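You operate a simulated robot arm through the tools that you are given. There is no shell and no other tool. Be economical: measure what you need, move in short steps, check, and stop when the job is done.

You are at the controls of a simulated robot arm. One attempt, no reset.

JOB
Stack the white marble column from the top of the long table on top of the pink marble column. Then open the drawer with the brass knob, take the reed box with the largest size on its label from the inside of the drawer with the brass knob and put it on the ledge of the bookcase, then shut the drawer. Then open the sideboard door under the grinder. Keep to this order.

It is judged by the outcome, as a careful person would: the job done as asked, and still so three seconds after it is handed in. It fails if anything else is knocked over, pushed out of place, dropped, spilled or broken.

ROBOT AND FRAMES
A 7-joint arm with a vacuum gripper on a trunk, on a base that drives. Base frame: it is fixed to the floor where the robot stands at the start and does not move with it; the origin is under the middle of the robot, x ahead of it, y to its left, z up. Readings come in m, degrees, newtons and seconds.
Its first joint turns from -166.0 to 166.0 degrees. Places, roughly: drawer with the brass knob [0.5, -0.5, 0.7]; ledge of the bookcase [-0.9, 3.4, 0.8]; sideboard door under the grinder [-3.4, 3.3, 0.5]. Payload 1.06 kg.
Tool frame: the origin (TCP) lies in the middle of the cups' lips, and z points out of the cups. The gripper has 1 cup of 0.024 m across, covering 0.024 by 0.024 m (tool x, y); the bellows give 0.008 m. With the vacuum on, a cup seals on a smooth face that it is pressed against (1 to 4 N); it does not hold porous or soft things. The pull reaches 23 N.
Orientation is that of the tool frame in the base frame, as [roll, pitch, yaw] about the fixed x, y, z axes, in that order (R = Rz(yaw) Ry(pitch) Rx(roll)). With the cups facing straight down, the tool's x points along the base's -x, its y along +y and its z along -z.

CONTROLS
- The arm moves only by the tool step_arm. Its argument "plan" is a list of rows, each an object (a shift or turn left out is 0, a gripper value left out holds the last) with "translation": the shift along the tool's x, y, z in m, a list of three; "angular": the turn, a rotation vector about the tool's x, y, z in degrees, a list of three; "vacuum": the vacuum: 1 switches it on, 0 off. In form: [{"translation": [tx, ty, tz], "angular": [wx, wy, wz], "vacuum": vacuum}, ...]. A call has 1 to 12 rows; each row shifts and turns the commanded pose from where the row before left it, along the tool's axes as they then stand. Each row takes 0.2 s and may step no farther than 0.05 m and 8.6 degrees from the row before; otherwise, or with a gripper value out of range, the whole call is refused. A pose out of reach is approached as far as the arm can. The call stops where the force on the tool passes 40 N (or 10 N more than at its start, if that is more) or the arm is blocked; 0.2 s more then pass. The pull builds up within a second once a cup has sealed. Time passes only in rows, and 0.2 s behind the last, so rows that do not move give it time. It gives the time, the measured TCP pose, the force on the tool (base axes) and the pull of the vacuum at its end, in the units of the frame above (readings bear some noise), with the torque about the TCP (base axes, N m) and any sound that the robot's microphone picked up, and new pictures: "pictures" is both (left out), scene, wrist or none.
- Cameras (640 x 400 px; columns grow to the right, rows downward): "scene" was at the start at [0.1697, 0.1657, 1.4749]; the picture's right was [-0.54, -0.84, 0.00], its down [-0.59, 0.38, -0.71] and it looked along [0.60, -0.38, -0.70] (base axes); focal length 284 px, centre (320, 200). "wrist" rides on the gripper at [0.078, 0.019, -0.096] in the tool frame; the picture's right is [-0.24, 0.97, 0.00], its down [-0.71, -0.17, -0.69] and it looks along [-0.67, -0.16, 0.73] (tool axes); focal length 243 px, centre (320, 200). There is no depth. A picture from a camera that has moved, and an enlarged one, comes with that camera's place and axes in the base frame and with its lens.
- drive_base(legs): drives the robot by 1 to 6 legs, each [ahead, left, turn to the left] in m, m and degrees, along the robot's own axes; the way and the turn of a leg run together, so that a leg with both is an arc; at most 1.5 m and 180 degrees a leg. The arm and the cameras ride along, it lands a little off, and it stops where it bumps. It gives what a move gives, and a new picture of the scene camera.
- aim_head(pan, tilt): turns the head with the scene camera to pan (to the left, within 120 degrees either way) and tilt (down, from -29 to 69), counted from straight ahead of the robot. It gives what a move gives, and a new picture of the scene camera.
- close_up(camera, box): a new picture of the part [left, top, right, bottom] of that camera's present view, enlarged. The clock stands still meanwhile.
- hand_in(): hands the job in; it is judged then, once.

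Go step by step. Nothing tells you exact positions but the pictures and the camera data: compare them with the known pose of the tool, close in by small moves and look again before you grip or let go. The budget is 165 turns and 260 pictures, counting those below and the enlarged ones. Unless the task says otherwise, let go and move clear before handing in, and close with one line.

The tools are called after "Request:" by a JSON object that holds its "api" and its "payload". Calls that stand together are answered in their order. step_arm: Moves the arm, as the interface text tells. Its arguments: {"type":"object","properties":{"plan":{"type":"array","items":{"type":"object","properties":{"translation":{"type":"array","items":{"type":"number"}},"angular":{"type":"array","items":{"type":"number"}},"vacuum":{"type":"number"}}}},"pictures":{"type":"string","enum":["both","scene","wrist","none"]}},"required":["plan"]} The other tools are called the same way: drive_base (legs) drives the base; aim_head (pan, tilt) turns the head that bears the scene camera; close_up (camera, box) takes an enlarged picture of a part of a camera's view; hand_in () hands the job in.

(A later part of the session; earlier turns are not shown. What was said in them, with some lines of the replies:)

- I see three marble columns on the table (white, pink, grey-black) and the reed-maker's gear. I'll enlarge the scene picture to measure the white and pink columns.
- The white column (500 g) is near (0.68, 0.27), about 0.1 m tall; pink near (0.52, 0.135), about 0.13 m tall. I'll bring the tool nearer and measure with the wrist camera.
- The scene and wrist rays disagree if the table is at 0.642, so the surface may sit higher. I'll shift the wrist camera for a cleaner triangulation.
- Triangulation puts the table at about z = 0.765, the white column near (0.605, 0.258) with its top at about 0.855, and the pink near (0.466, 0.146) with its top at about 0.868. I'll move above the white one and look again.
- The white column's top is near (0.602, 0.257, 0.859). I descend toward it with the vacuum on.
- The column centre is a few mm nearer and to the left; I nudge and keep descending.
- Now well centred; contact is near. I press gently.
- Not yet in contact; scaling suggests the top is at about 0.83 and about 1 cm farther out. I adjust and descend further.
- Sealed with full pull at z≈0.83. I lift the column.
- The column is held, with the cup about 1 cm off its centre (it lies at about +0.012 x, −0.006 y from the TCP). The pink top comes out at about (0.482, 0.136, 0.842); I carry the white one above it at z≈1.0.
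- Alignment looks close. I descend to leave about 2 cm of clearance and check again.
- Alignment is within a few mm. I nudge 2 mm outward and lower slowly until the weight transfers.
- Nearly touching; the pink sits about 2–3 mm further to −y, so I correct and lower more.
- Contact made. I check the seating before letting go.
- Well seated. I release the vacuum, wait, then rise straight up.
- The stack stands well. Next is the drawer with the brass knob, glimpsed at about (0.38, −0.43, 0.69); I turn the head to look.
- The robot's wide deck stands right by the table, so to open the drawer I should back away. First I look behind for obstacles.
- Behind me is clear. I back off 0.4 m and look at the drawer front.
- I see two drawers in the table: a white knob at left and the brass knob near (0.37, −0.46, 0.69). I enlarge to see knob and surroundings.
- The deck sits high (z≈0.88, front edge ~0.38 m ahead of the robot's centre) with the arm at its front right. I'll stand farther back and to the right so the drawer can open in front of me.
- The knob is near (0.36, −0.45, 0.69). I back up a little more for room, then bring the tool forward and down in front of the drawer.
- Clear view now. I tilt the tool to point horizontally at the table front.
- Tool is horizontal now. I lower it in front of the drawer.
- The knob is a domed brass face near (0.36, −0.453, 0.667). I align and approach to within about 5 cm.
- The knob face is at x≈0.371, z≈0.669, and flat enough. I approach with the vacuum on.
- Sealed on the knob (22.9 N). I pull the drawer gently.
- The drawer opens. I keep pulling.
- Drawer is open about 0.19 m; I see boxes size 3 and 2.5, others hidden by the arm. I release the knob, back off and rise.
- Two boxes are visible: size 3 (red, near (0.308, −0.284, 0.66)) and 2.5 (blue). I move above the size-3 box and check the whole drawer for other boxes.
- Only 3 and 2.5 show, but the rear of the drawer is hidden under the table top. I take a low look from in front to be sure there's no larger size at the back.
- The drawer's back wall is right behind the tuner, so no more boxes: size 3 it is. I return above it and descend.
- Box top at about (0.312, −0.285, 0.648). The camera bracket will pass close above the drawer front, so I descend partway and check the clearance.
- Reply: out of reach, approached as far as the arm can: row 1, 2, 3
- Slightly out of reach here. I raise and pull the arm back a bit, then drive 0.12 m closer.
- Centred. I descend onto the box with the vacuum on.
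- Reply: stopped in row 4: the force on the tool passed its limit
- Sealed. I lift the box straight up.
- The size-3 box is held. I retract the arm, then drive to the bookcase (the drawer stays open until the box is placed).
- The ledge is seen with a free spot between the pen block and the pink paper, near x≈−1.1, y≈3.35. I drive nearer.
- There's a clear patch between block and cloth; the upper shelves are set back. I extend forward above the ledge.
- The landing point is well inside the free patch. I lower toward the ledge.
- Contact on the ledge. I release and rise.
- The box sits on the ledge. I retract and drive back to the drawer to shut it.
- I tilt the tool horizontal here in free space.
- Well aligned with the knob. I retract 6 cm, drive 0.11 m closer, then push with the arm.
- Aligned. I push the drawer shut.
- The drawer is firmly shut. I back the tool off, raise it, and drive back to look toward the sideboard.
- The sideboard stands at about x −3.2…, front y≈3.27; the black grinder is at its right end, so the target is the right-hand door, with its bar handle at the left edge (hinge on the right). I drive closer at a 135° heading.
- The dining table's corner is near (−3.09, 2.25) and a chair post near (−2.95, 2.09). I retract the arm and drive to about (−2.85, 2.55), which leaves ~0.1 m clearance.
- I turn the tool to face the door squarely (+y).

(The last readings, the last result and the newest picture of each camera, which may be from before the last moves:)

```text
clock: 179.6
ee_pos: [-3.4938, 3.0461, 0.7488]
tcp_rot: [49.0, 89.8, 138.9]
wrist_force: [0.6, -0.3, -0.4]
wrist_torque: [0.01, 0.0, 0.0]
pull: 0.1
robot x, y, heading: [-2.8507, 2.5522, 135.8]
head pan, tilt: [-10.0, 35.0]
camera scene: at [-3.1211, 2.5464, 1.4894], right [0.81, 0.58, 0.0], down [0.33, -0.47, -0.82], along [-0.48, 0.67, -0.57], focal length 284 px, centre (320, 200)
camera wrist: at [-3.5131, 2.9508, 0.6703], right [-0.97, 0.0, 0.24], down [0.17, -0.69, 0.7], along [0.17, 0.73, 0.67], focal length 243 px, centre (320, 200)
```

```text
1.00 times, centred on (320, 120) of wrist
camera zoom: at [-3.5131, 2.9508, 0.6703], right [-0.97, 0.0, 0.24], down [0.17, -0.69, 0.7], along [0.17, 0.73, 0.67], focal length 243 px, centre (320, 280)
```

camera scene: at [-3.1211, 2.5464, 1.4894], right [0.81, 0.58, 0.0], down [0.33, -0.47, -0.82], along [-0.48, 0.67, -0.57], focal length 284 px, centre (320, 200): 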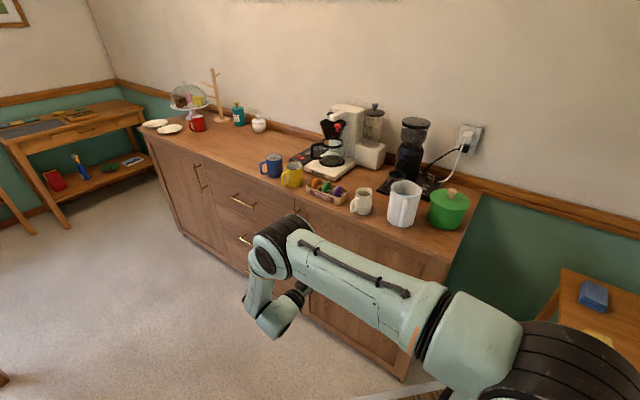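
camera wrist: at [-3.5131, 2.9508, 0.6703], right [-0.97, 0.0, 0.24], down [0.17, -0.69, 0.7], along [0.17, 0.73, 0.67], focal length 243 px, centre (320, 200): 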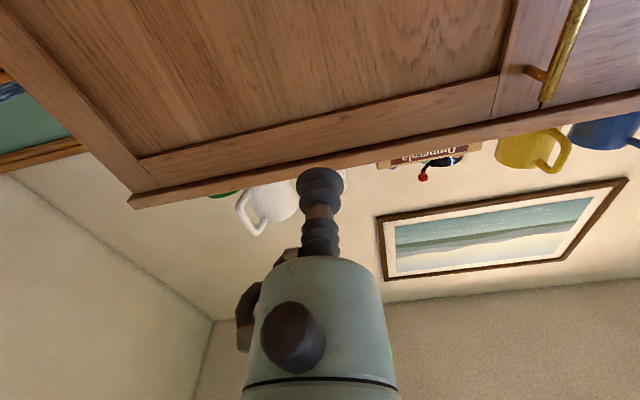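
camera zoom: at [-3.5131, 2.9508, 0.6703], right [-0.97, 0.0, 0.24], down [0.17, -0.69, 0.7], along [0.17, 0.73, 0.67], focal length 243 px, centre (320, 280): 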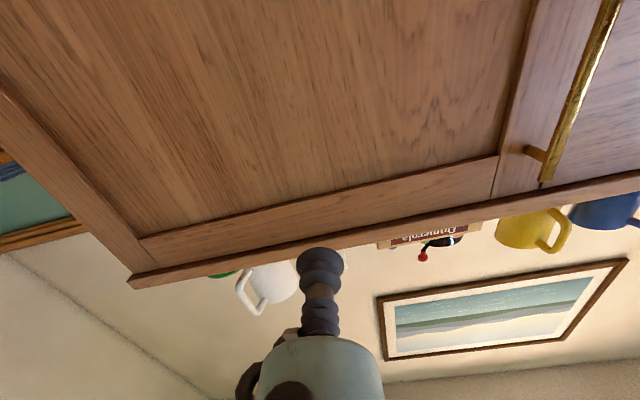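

I see a framed door with a flat inset panel, and its bar handle at the left. I'll grip the panel near its handle side, at about x=−3.60, z=0.75.

Request:
{"api": "step_arm", "payload": {"plan": [{"translation": [0, 0.035, 0.03]}, {"translation": [0, 0.035, 0.03]}, {"translation": [0, 0.035, 0.03]}, {"translation": [0, 0, 0.03]}, {"translation": [0, 0, 0.03]}]}}

Request:
{"api": "close_up", "payload": {"camera": "wrist", "box": [220, 60, 420, 220]}}

```text
clock: 180.8
ee_pos: [-3.5978, 3.1967, 0.7501]
tcp_rot: [50.6, 89.7, 140.5]
wrist_force: [0.3, 0.5, 0.1]
wrist_torque: [-0.01, 0.02, -0.01]
pull: 0.1
robot x, y, heading: [-2.8528, 2.5524, 135.8]
head pan, tilt: [-10.0, 35.0]
camera scene: at [-3.1212, 2.5462, 1.4894], right [0.81, 0.58, 0.0], down [0.33, -0.47, -0.82], along [-0.48, 0.67, -0.57], focal length 284 px, centre (320, 200)
camera wrist: at [-3.6166, 3.1009, 0.6719], right [-0.97, 0.0, 0.24], down [0.17, -0.69, 0.71], along [0.16, 0.73, 0.67], focal length 243 px, centre (320, 200)
```

scene: 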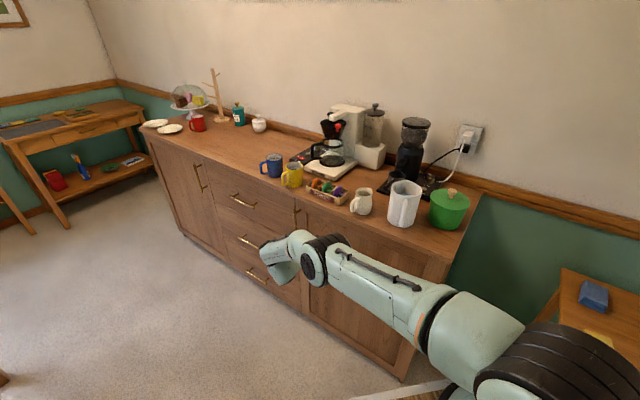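
wrist: 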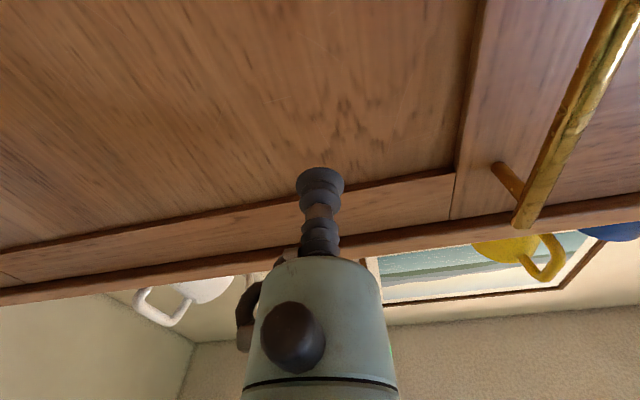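

```text
2.50 times, centred on (320, 140) of wrist
camera zoom: at [-3.6166, 3.1009, 0.6719], right [-0.97, 0.0, 0.24], down [0.17, -0.69, 0.71], along [0.16, 0.73, 0.67], focal length 606 px, centre (320, 350)
```

zoom: 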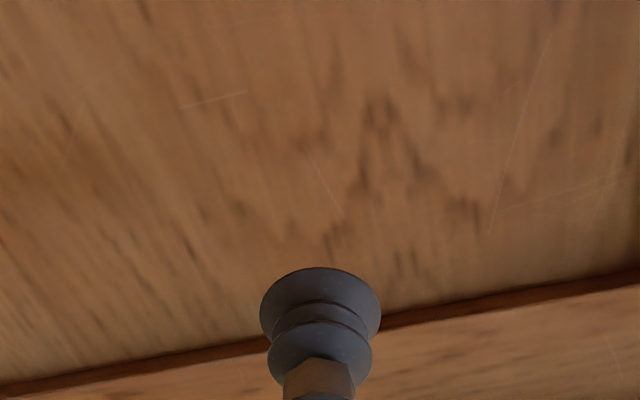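

The panel is near y≈3.27–3.28. I approach with the vacuum on.

Request:
{"api": "step_arm", "payload": {"plan": [{"translation": [0, 0, 0.03], "vacuum": 1}, {"translation": [0, 0, 0.02]}, {"translation": [0, 0, 0.01]}, {"translation": [0, 0, 0.005]}, {"translation": [0, 0, 0.004]}, {}], "pictures": "none"}}

Request:
{"api": "close_up", "payload": {"camera": "wrist", "box": [220, 60, 420, 220]}}

```text
clock: 181.8
ee_pos: [-3.5973, 3.2544, 0.7506]
tcp_rot: [43.5, 89.8, 133.4]
wrist_force: [10.6, -16.3, 12.3]
wrist_torque: [-0.19, 0.0, 0.16]
pull: 23.8
robot x, y, heading: [-2.854, 2.5531, 135.6]
head pan, tilt: [-10.0, 35.0]
stopped in row 4: the force on the tool passed its limit (the readings are from after the stop); the commanded pose is now the measured one
```

```text
2.50 times, centred on (320, 140) of wrist
camera zoom: at [-3.6169, 3.1581, 0.672], right [-0.97, 0.0, 0.24], down [0.17, -0.69, 0.7], along [0.17, 0.73, 0.67], focal length 606 px, centre (320, 350)
```

zoom: 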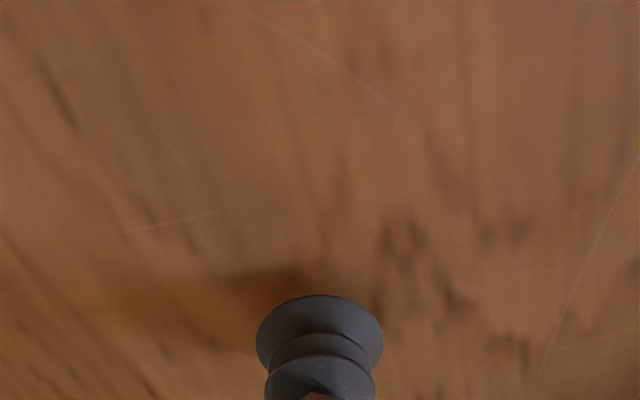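

Sealed (23.8 N). I pull the door open along its arc about the right-hand hinge.

Request:
{"api": "step_arm", "payload": {"plan": [{"translation": [0, 0, -0.004]}, {"translation": [0, -0.0001, -0.008], "angular": [-1, 0, 0]}, {"translation": [0, -0.0003, -0.0167], "angular": [-2, 0, 0]}, {"translation": [0, -0.0003, -0.0167], "angular": [-2, 0, 0]}, {"translation": [0, -0.0003, -0.0167], "angular": [-2, 0, 0]}, {}]}}

```text
clock: 183.2
ee_pos: [-3.594, 3.1931, 0.749]
tcp_rot: [55.3, 89.8, 152.4]
wrist_force: [0.3, 0.8, 4.1]
wrist_torque: [-0.08, -0.05, 0.12]
pull: 22.6
robot x, y, heading: [-2.8501, 2.5547, 135.6]
head pan, tilt: [-10.0, 35.0]
camera scene: at [-3.1209, 2.5457, 1.4894], right [0.81, 0.58, 0.0], down [0.33, -0.47, -0.82], along [-0.48, 0.67, -0.57], focal length 284 px, centre (320, 200)
camera wrist: at [-3.6018, 3.0948, 0.6714], right [-0.96, -0.12, 0.24], down [0.25, -0.66, 0.71], along [0.07, 0.74, 0.67], focal length 243 px, centre (320, 200)
```

scene: 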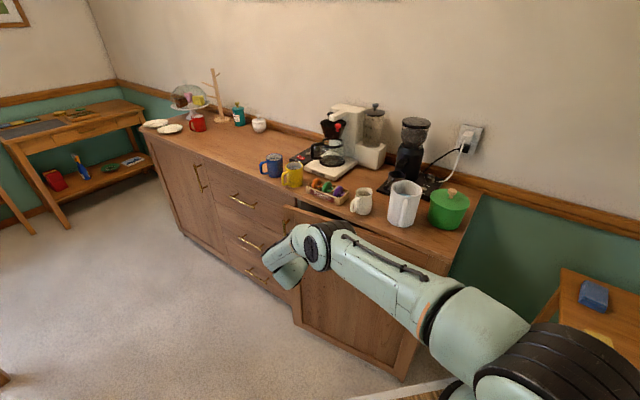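
wrist: 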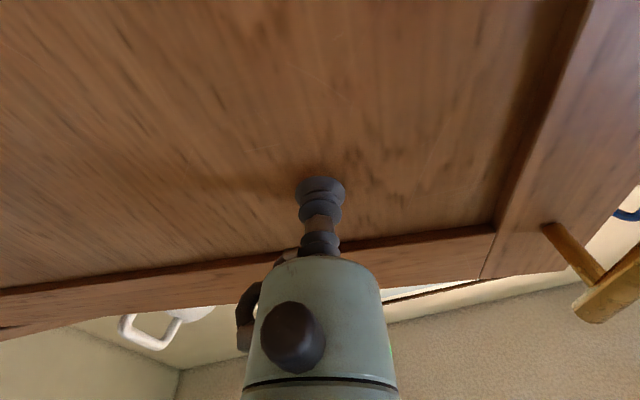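

The door follows well. I continue along the arc.

Request:
{"api": "step_arm", "payload": {"plan": [{"translation": [0, -0.0003, -0.0167], "angular": [-2, 0, 0]}, {"translation": [0, -0.0006, -0.021], "angular": [-2.5, 0, 0]}, {"translation": [0, -0.0006, -0.025], "angular": [-3, 0, 0]}, {"translation": [0, -0.0006, -0.025], "angular": [-3, 0, 0]}, {"translation": [0, -0.0006, -0.025], "angular": [-3, 0, 0]}, {"translation": [0, -0.0006, -0.025], "angular": [-3, 0, 0]}, {"translation": [0, -0.0006, -0.021], "angular": [-2.5, 0, 0]}, {}]}}

```text
clock: 184.9
ee_pos: [-3.5497, 3.0416, 0.7478]
tcp_rot: [33.7, 89.7, 149.6]
wrist_force: [6.5, 4.7, 2.2]
wrist_torque: [-0.03, -0.06, 0.23]
pull: 22.7
robot x, y, heading: [-2.8521, 2.5553, 135.4]
head pan, tilt: [-10.0, 35.0]
camera scene: at [-3.1207, 2.546, 1.4894], right [0.81, 0.58, 0.0], down [0.33, -0.47, -0.82], along [-0.48, 0.67, -0.57], focal length 284 px, centre (320, 200)
camera wrist: at [-3.5243, 2.9466, 0.6697], right [-0.87, -0.42, 0.24], down [0.46, -0.54, 0.71], along [-0.17, 0.72, 0.67], focal length 243 px, centre (320, 200)
```

scene: 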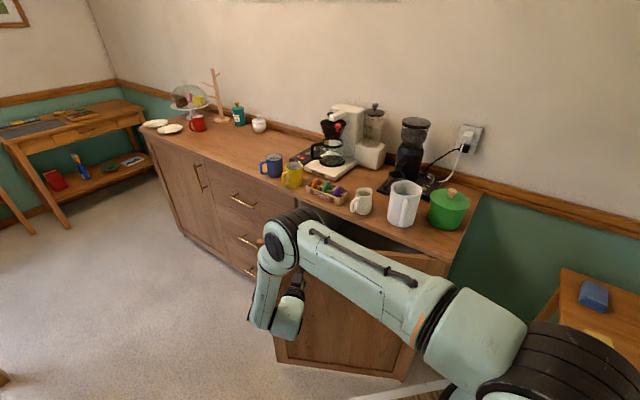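
wrist: 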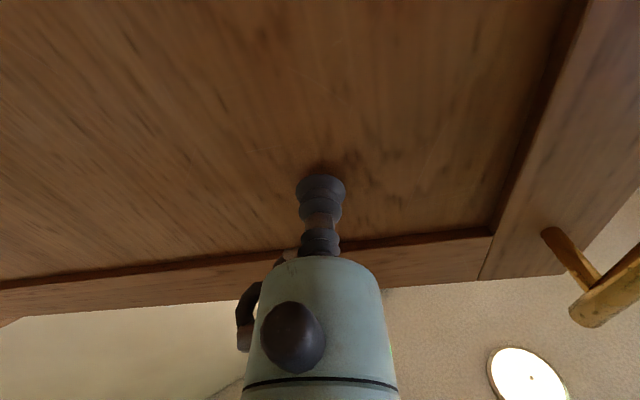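

Door at ~26° with light loads. I continue to about 42°, staying clear of my own deck.

Request:
{"api": "step_arm", "payload": {"plan": [{"translation": [0, -0.002, -0.02], "angular": [-2.5, 0, 0]}, {"translation": [0, -0.0015, -0.0251], "angular": [-3, 0, 0]}, {"translation": [0, -0.001, -0.0251], "angular": [-3, 0, 0]}, {"translation": [0, -0.0007, -0.0251], "angular": [-3, 0, 0]}, {"translation": [0, -0.0007, -0.0251], "angular": [-3, 0, 0]}, {"translation": [0, -0.0005, -0.0167], "angular": [-2, 0, 0]}, {}]}}

```text
clock: 186.6
ee_pos: [-3.4685, 2.9293, 0.749]
tcp_rot: [12.5, 89.7, 144.9]
wrist_force: [5.8, 6.8, 3.8]
wrist_torque: [-0.05, 0.0, 0.26]
pull: 22.8
robot x, y, heading: [-2.8508, 2.5515, 135.5]
head pan, tilt: [-10.0, 35.0]
camera scene: at [-3.1207, 2.5461, 1.4894], right [0.81, 0.58, 0.0], down [0.33, -0.47, -0.82], along [-0.48, 0.67, -0.57], focal length 284 px, centre (320, 200)
camera wrist: at [-3.4187, 2.8467, 0.67], right [-0.72, -0.66, 0.24], down [0.59, -0.39, 0.7], along [-0.37, 0.64, 0.67], focal length 243 px, centre (320, 200)
```

scene: 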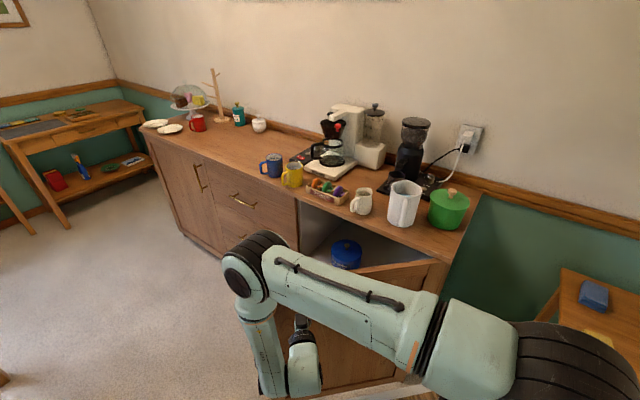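
wrist: 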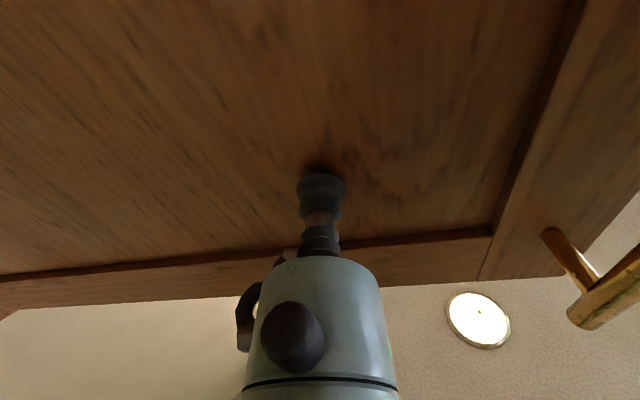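

Door at ~42°. To go wider without the wrist meeting my deck, I release, back off, drive back 0.3 m and re-grip.

Request:
{"api": "step_arm", "payload": {"plan": [{"vacuum": 0}, {}, {}, {}, {"translation": [0, 0, -0.008]}, {"translation": [0, 0, -0.02]}, {"translation": [0, 0, -0.02]}], "pictures": "none"}}

Request:
{"api": "drive_base", "payload": {"legs": [[-0.3, 0, 0]]}}

Request:
{"api": "close_up", "payload": {"camera": "wrist", "box": [0, 0, 640, 400]}}

```text
clock: 188.2
ee_pos: [-3.4375, 2.8949, 0.7479]
tcp_rot: [21.6, 89.6, 153.9]
wrist_force: [-0.5, 0.1, 0.6]
wrist_torque: [0.04, 0.04, 0.0]
pull: 0.1
robot x, y, heading: [-2.8505, 2.5569, 135.6]
head pan, tilt: [-10.0, 35.0]
```

```text
clock: 190.2
ee_pos: [-3.2212, 2.681, 0.7488]
tcp_rot: [19.4, 89.8, 151.9]
wrist_force: [0.2, -0.3, -0.3]
wrist_torque: [0.05, 0.03, -0.02]
pull: 0.0
robot x, y, heading: [-2.6381, 2.3424, 135.9]
head pan, tilt: [-10.0, 35.0]
camera scene: at [-2.9055, 2.334, 1.4894], right [0.81, 0.58, 0.0], down [0.33, -0.47, -0.82], along [-0.48, 0.67, -0.57], focal length 284 px, centre (320, 200)
```

scene: 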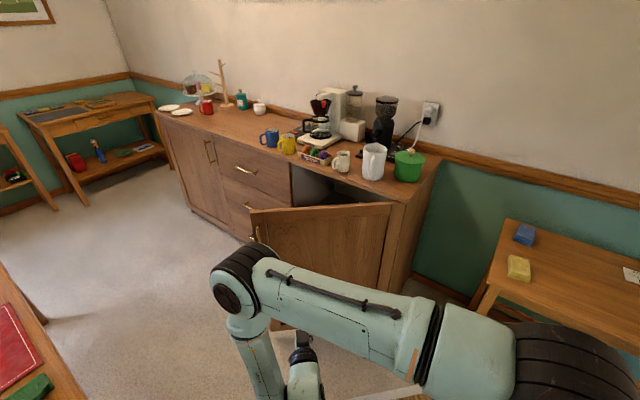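

```text
1.00 times, centred on (320, 200) of wrist
camera zoom: at [-3.1719, 2.5982, 0.6699], right [-0.72, -0.66, 0.24], down [0.59, -0.39, 0.71], along [-0.37, 0.64, 0.67], focal length 243 px, centre (320, 200)
```

zoom: 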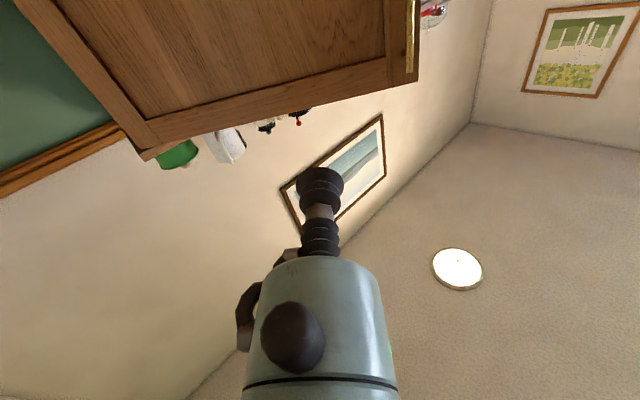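

The door stays put at ~42°, cabinet contents undisturbed. I re-extend to the same spot on the panel.

Request:
{"api": "step_arm", "payload": {"plan": [{"translation": [0, 0.0025, 0.045]}, {"translation": [0, 0.0025, 0.045]}, {"translation": [0, 0.0025, 0.045]}, {"translation": [0, 0.0025, 0.045]}, {"translation": [0, 0.0025, 0.045]}, {"translation": [0, 0.0025, 0.045]}, {"translation": [0, 0, 0.03]}, {"translation": [0, 0, 0.02]}, {}], "pictures": "wrist"}}

```text
clock: 192.2
ee_pos: [-3.4492, 2.9077, 0.7493]
tcp_rot: [15.5, 89.8, 147.9]
wrist_force: [-0.3, -0.2, 0.0]
wrist_torque: [-0.05, 0.01, -0.01]
pull: 0.2
robot x, y, heading: [-2.634, 2.3452, 135.7]
head pan, tilt: [-10.0, 35.0]
camera wrist: at [-3.3992, 2.824, 0.6709], right [-0.72, -0.66, 0.24], down [0.59, -0.39, 0.71], along [-0.37, 0.64, 0.67], focal length 243 px, centre (320, 200)
```

wrist: 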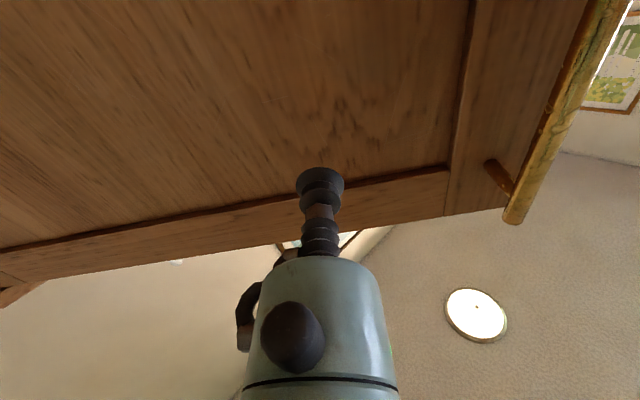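

About 5–6 cm remain. I approach gently with vacuum on so as not to push the door closed.

Request:
{"api": "step_arm", "payload": {"plan": [{"translation": [0, 0, 0.02], "vacuum": 1}, {"translation": [0, 0, 0.012]}, {"translation": [0, 0, 0.006]}, {"translation": [0, 0, 0.005]}, {"translation": [0, 0, 0.004]}, {"translation": [0, 0, 0.004]}, {}], "pictures": "wrist"}}

```text
clock: 193.8
ee_pos: [-3.4832, 2.9454, 0.7506]
tcp_rot: [19.0, 89.7, 151.6]
wrist_force: [-1.2, -0.4, 3.0]
wrist_torque: [-0.09, 0.02, -0.1]
pull: 23.3
robot x, y, heading: [-2.6386, 2.344, 135.5]
head pan, tilt: [-10.0, 35.0]
camera wrist: at [-3.4336, 2.8617, 0.672], right [-0.72, -0.66, 0.24], down [0.59, -0.39, 0.7], along [-0.37, 0.64, 0.67], focal length 243 px, centre (320, 200)
```

wrist: 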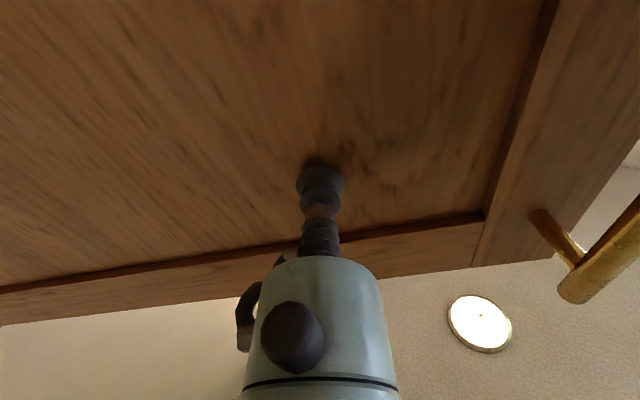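

Sealed again at ~41°. I continue the arc.

Request:
{"api": "step_arm", "payload": {"plan": [{"translation": [0, -0.0007, -0.015], "angular": [-1.8, 0, 0]}, {"translation": [0, -0.0009, -0.0253], "angular": [-3, 0, 0]}, {"translation": [0, -0.0009, -0.0253], "angular": [-3, 0, 0]}, {"translation": [0, -0.0009, -0.0253], "angular": [-3, 0, 0]}, {"translation": [0, -0.0009, -0.0253], "angular": [-3, 0, 0]}, {"translation": [0, -0.0009, -0.0253], "angular": [-3, 0, 0]}, {"translation": [0, -0.0007, -0.0168], "angular": [-2, 0, 0]}, {}]}}

```text
clock: 195.6
ee_pos: [-3.3566, 2.8506, 0.749]
tcp_rot: [0.6, 89.9, 151.9]
wrist_force: [0.5, 0.7, 6.1]
wrist_torque: [-0.02, -0.04, 0.03]
pull: 22.9
robot x, y, heading: [-2.6354, 2.3443, 135.6]
head pan, tilt: [-10.0, 35.0]
camera scene: at [-2.9052, 2.334, 1.4894], right [0.81, 0.58, 0.0], down [0.33, -0.47, -0.82], along [-0.48, 0.67, -0.57], focal length 284 px, centre (320, 200)
camera wrist: at [-3.2833, 2.7872, 0.6706], right [-0.47, -0.85, 0.24], down [0.69, -0.18, 0.71], along [-0.56, 0.49, 0.67], focal length 243 px, centre (320, 200)
```

scene: 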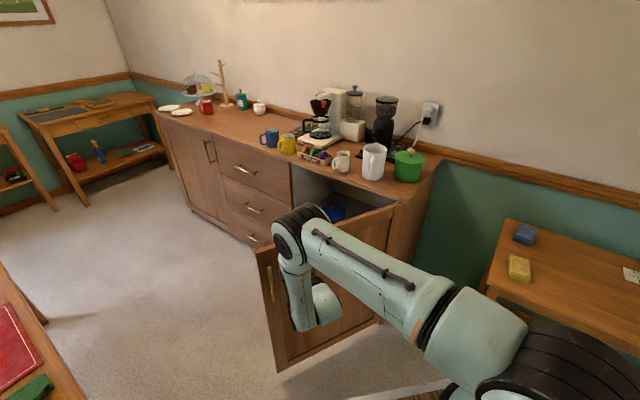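
wrist: 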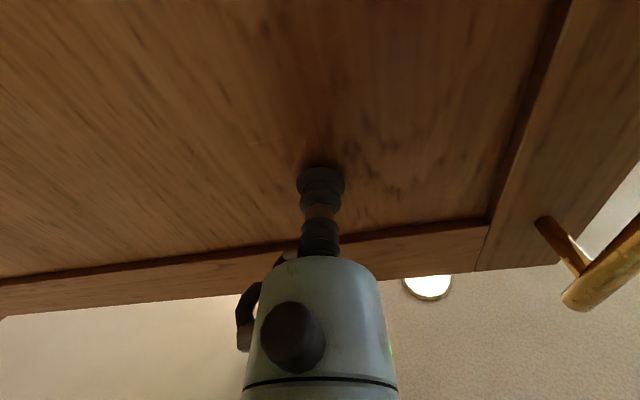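

Door at ~60°, smooth. A bit further.

Request:
{"api": "step_arm", "payload": {"plan": [{"translation": [0, -0.0007, -0.0168], "angular": [-2, 0, 0]}, {"translation": [0, -0.0008, -0.0253], "angular": [-3, 0, 0]}, {"translation": [0, -0.0008, -0.0253], "angular": [-3, 0, 0]}, {"translation": [0, -0.0008, -0.0253], "angular": [-3, 0, 0]}, {"translation": [0, -0.0008, -0.0253], "angular": [-3, 0, 0]}, {"translation": [0, -0.0008, -0.021], "angular": [-2.5, 0, 0]}, {}]}}

```text
clock: 197.2
ee_pos: [-3.2281, 2.8015, 0.7483]
tcp_rot: [4.3, 89.9, 172.2]
wrist_force: [0.3, 1.0, -4.3]
wrist_torque: [-0.03, -0.02, 0.18]
pull: 23.1
robot x, y, heading: [-2.637, 2.3471, 135.5]
head pan, tilt: [-10.0, 35.0]
camera scene: at [-2.9056, 2.3342, 1.4894], right [0.81, 0.58, 0.0], down [0.33, -0.47, -0.82], along [-0.48, 0.67, -0.57], focal length 284 px, centre (320, 200)
camera wrist: at [-3.1383, 2.7627, 0.67], right [-0.2, -0.95, 0.24], down [0.71, 0.02, 0.71], along [-0.68, 0.31, 0.67], focal length 243 px, centre (320, 200)
```

scene: 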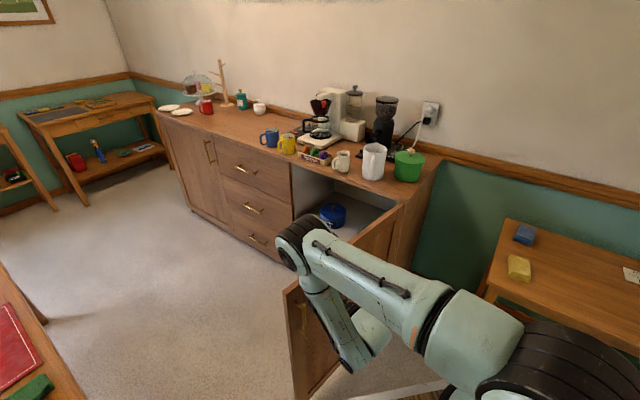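
wrist: 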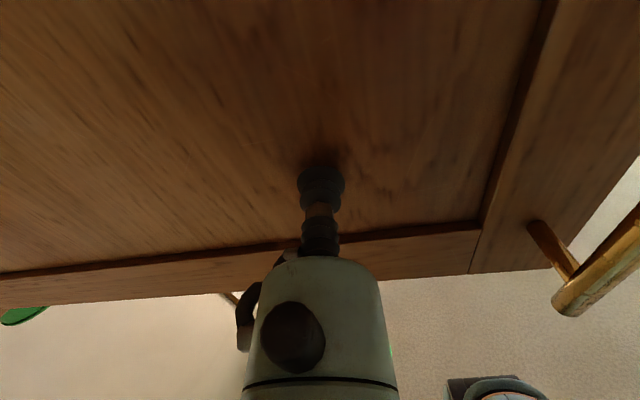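

Door at ~77° open. I release, back off and move clear.

Request:
{"api": "step_arm", "payload": {"plan": [{"vacuum": 0}, {}, {}, {}, {"translation": [0, 0, -0.008]}, {"translation": [0, 0, -0.015]}, {"translation": [0, 0, -0.02]}, {"translation": [0, 0, -0.02]}], "pictures": "none"}}

Request:
{"api": "drive_base", "payload": {"legs": [[-0.35, 0, 0]]}}

Request:
{"api": "aim_head", "payload": {"pan": -5, "tilt": 25}}

```text
clock: 199.0
ee_pos: [-3.1669, 2.7892, 0.7497]
tcp_rot: [-14.0, 89.7, 153.9]
wrist_force: [-0.1, 0.0, 0.3]
wrist_torque: [-0.01, -0.02, 0.0]
pull: 0.0
robot x, y, heading: [-2.6352, 2.342, 135.9]
head pan, tilt: [-10.0, 35.0]
```

```text
clock: 201.3
ee_pos: [-2.9155, 2.5423, 0.7485]
tcp_rot: [-16.0, 89.8, 151.8]
wrist_force: [-0.3, 0.3, 0.2]
wrist_torque: [0.03, 0.0, -0.01]
pull: 0.0
robot x, y, heading: [-2.3849, 2.0977, 135.7]
head pan, tilt: [-10.0, 35.0]
camera scene: at [-2.654, 2.0876, 1.4894], right [0.81, 0.58, 0.0], down [0.33, -0.47, -0.82], along [-0.48, 0.67, -0.57], focal length 284 px, centre (320, 200)
```

scene: 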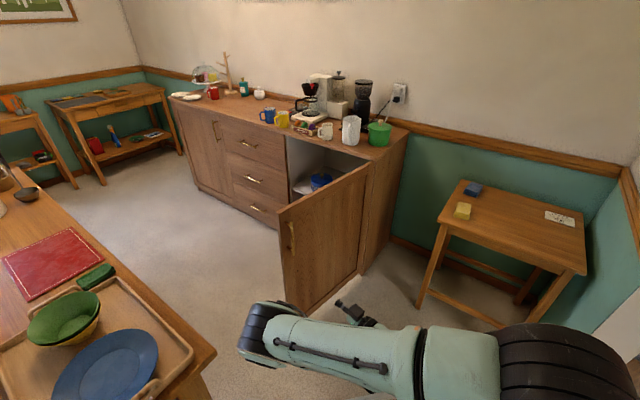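

```text
clock: 202.0
ee_pos: [-2.9159, 2.5426, 0.7498]
tcp_rot: [-16.3, 89.8, 151.4]
wrist_force: [-0.1, -0.5, 0.6]
wrist_torque: [0.02, -0.02, -0.03]
pull: 0.1
robot x, y, heading: [-2.3847, 2.0962, 135.5]
head pan, tilt: [-5.0, 25.0]
camera scene: at [-2.6627, 2.0859, 1.5051], right [0.76, 0.65, 0.0], down [0.28, -0.32, -0.91], along [-0.59, 0.69, -0.42], focal length 284 px, centre (320, 200)
```

scene: 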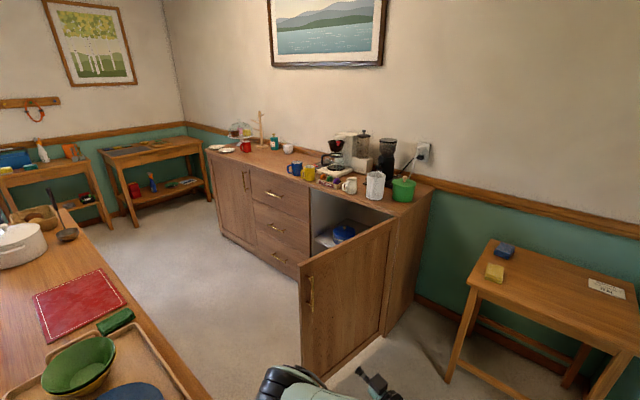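

The right-hand door under the grinder stands wide open, the arm is clear, and nothing else has been disturbed. I hand in.

Request:
{"api": "hand_in", "payload": {}}

```text
The job is handed in.
```

The white column is on the pink one, the size 3 reed box is on the bookcase ledge, the drawer is shut, and the sideboard door under the grinder is open about 77°.
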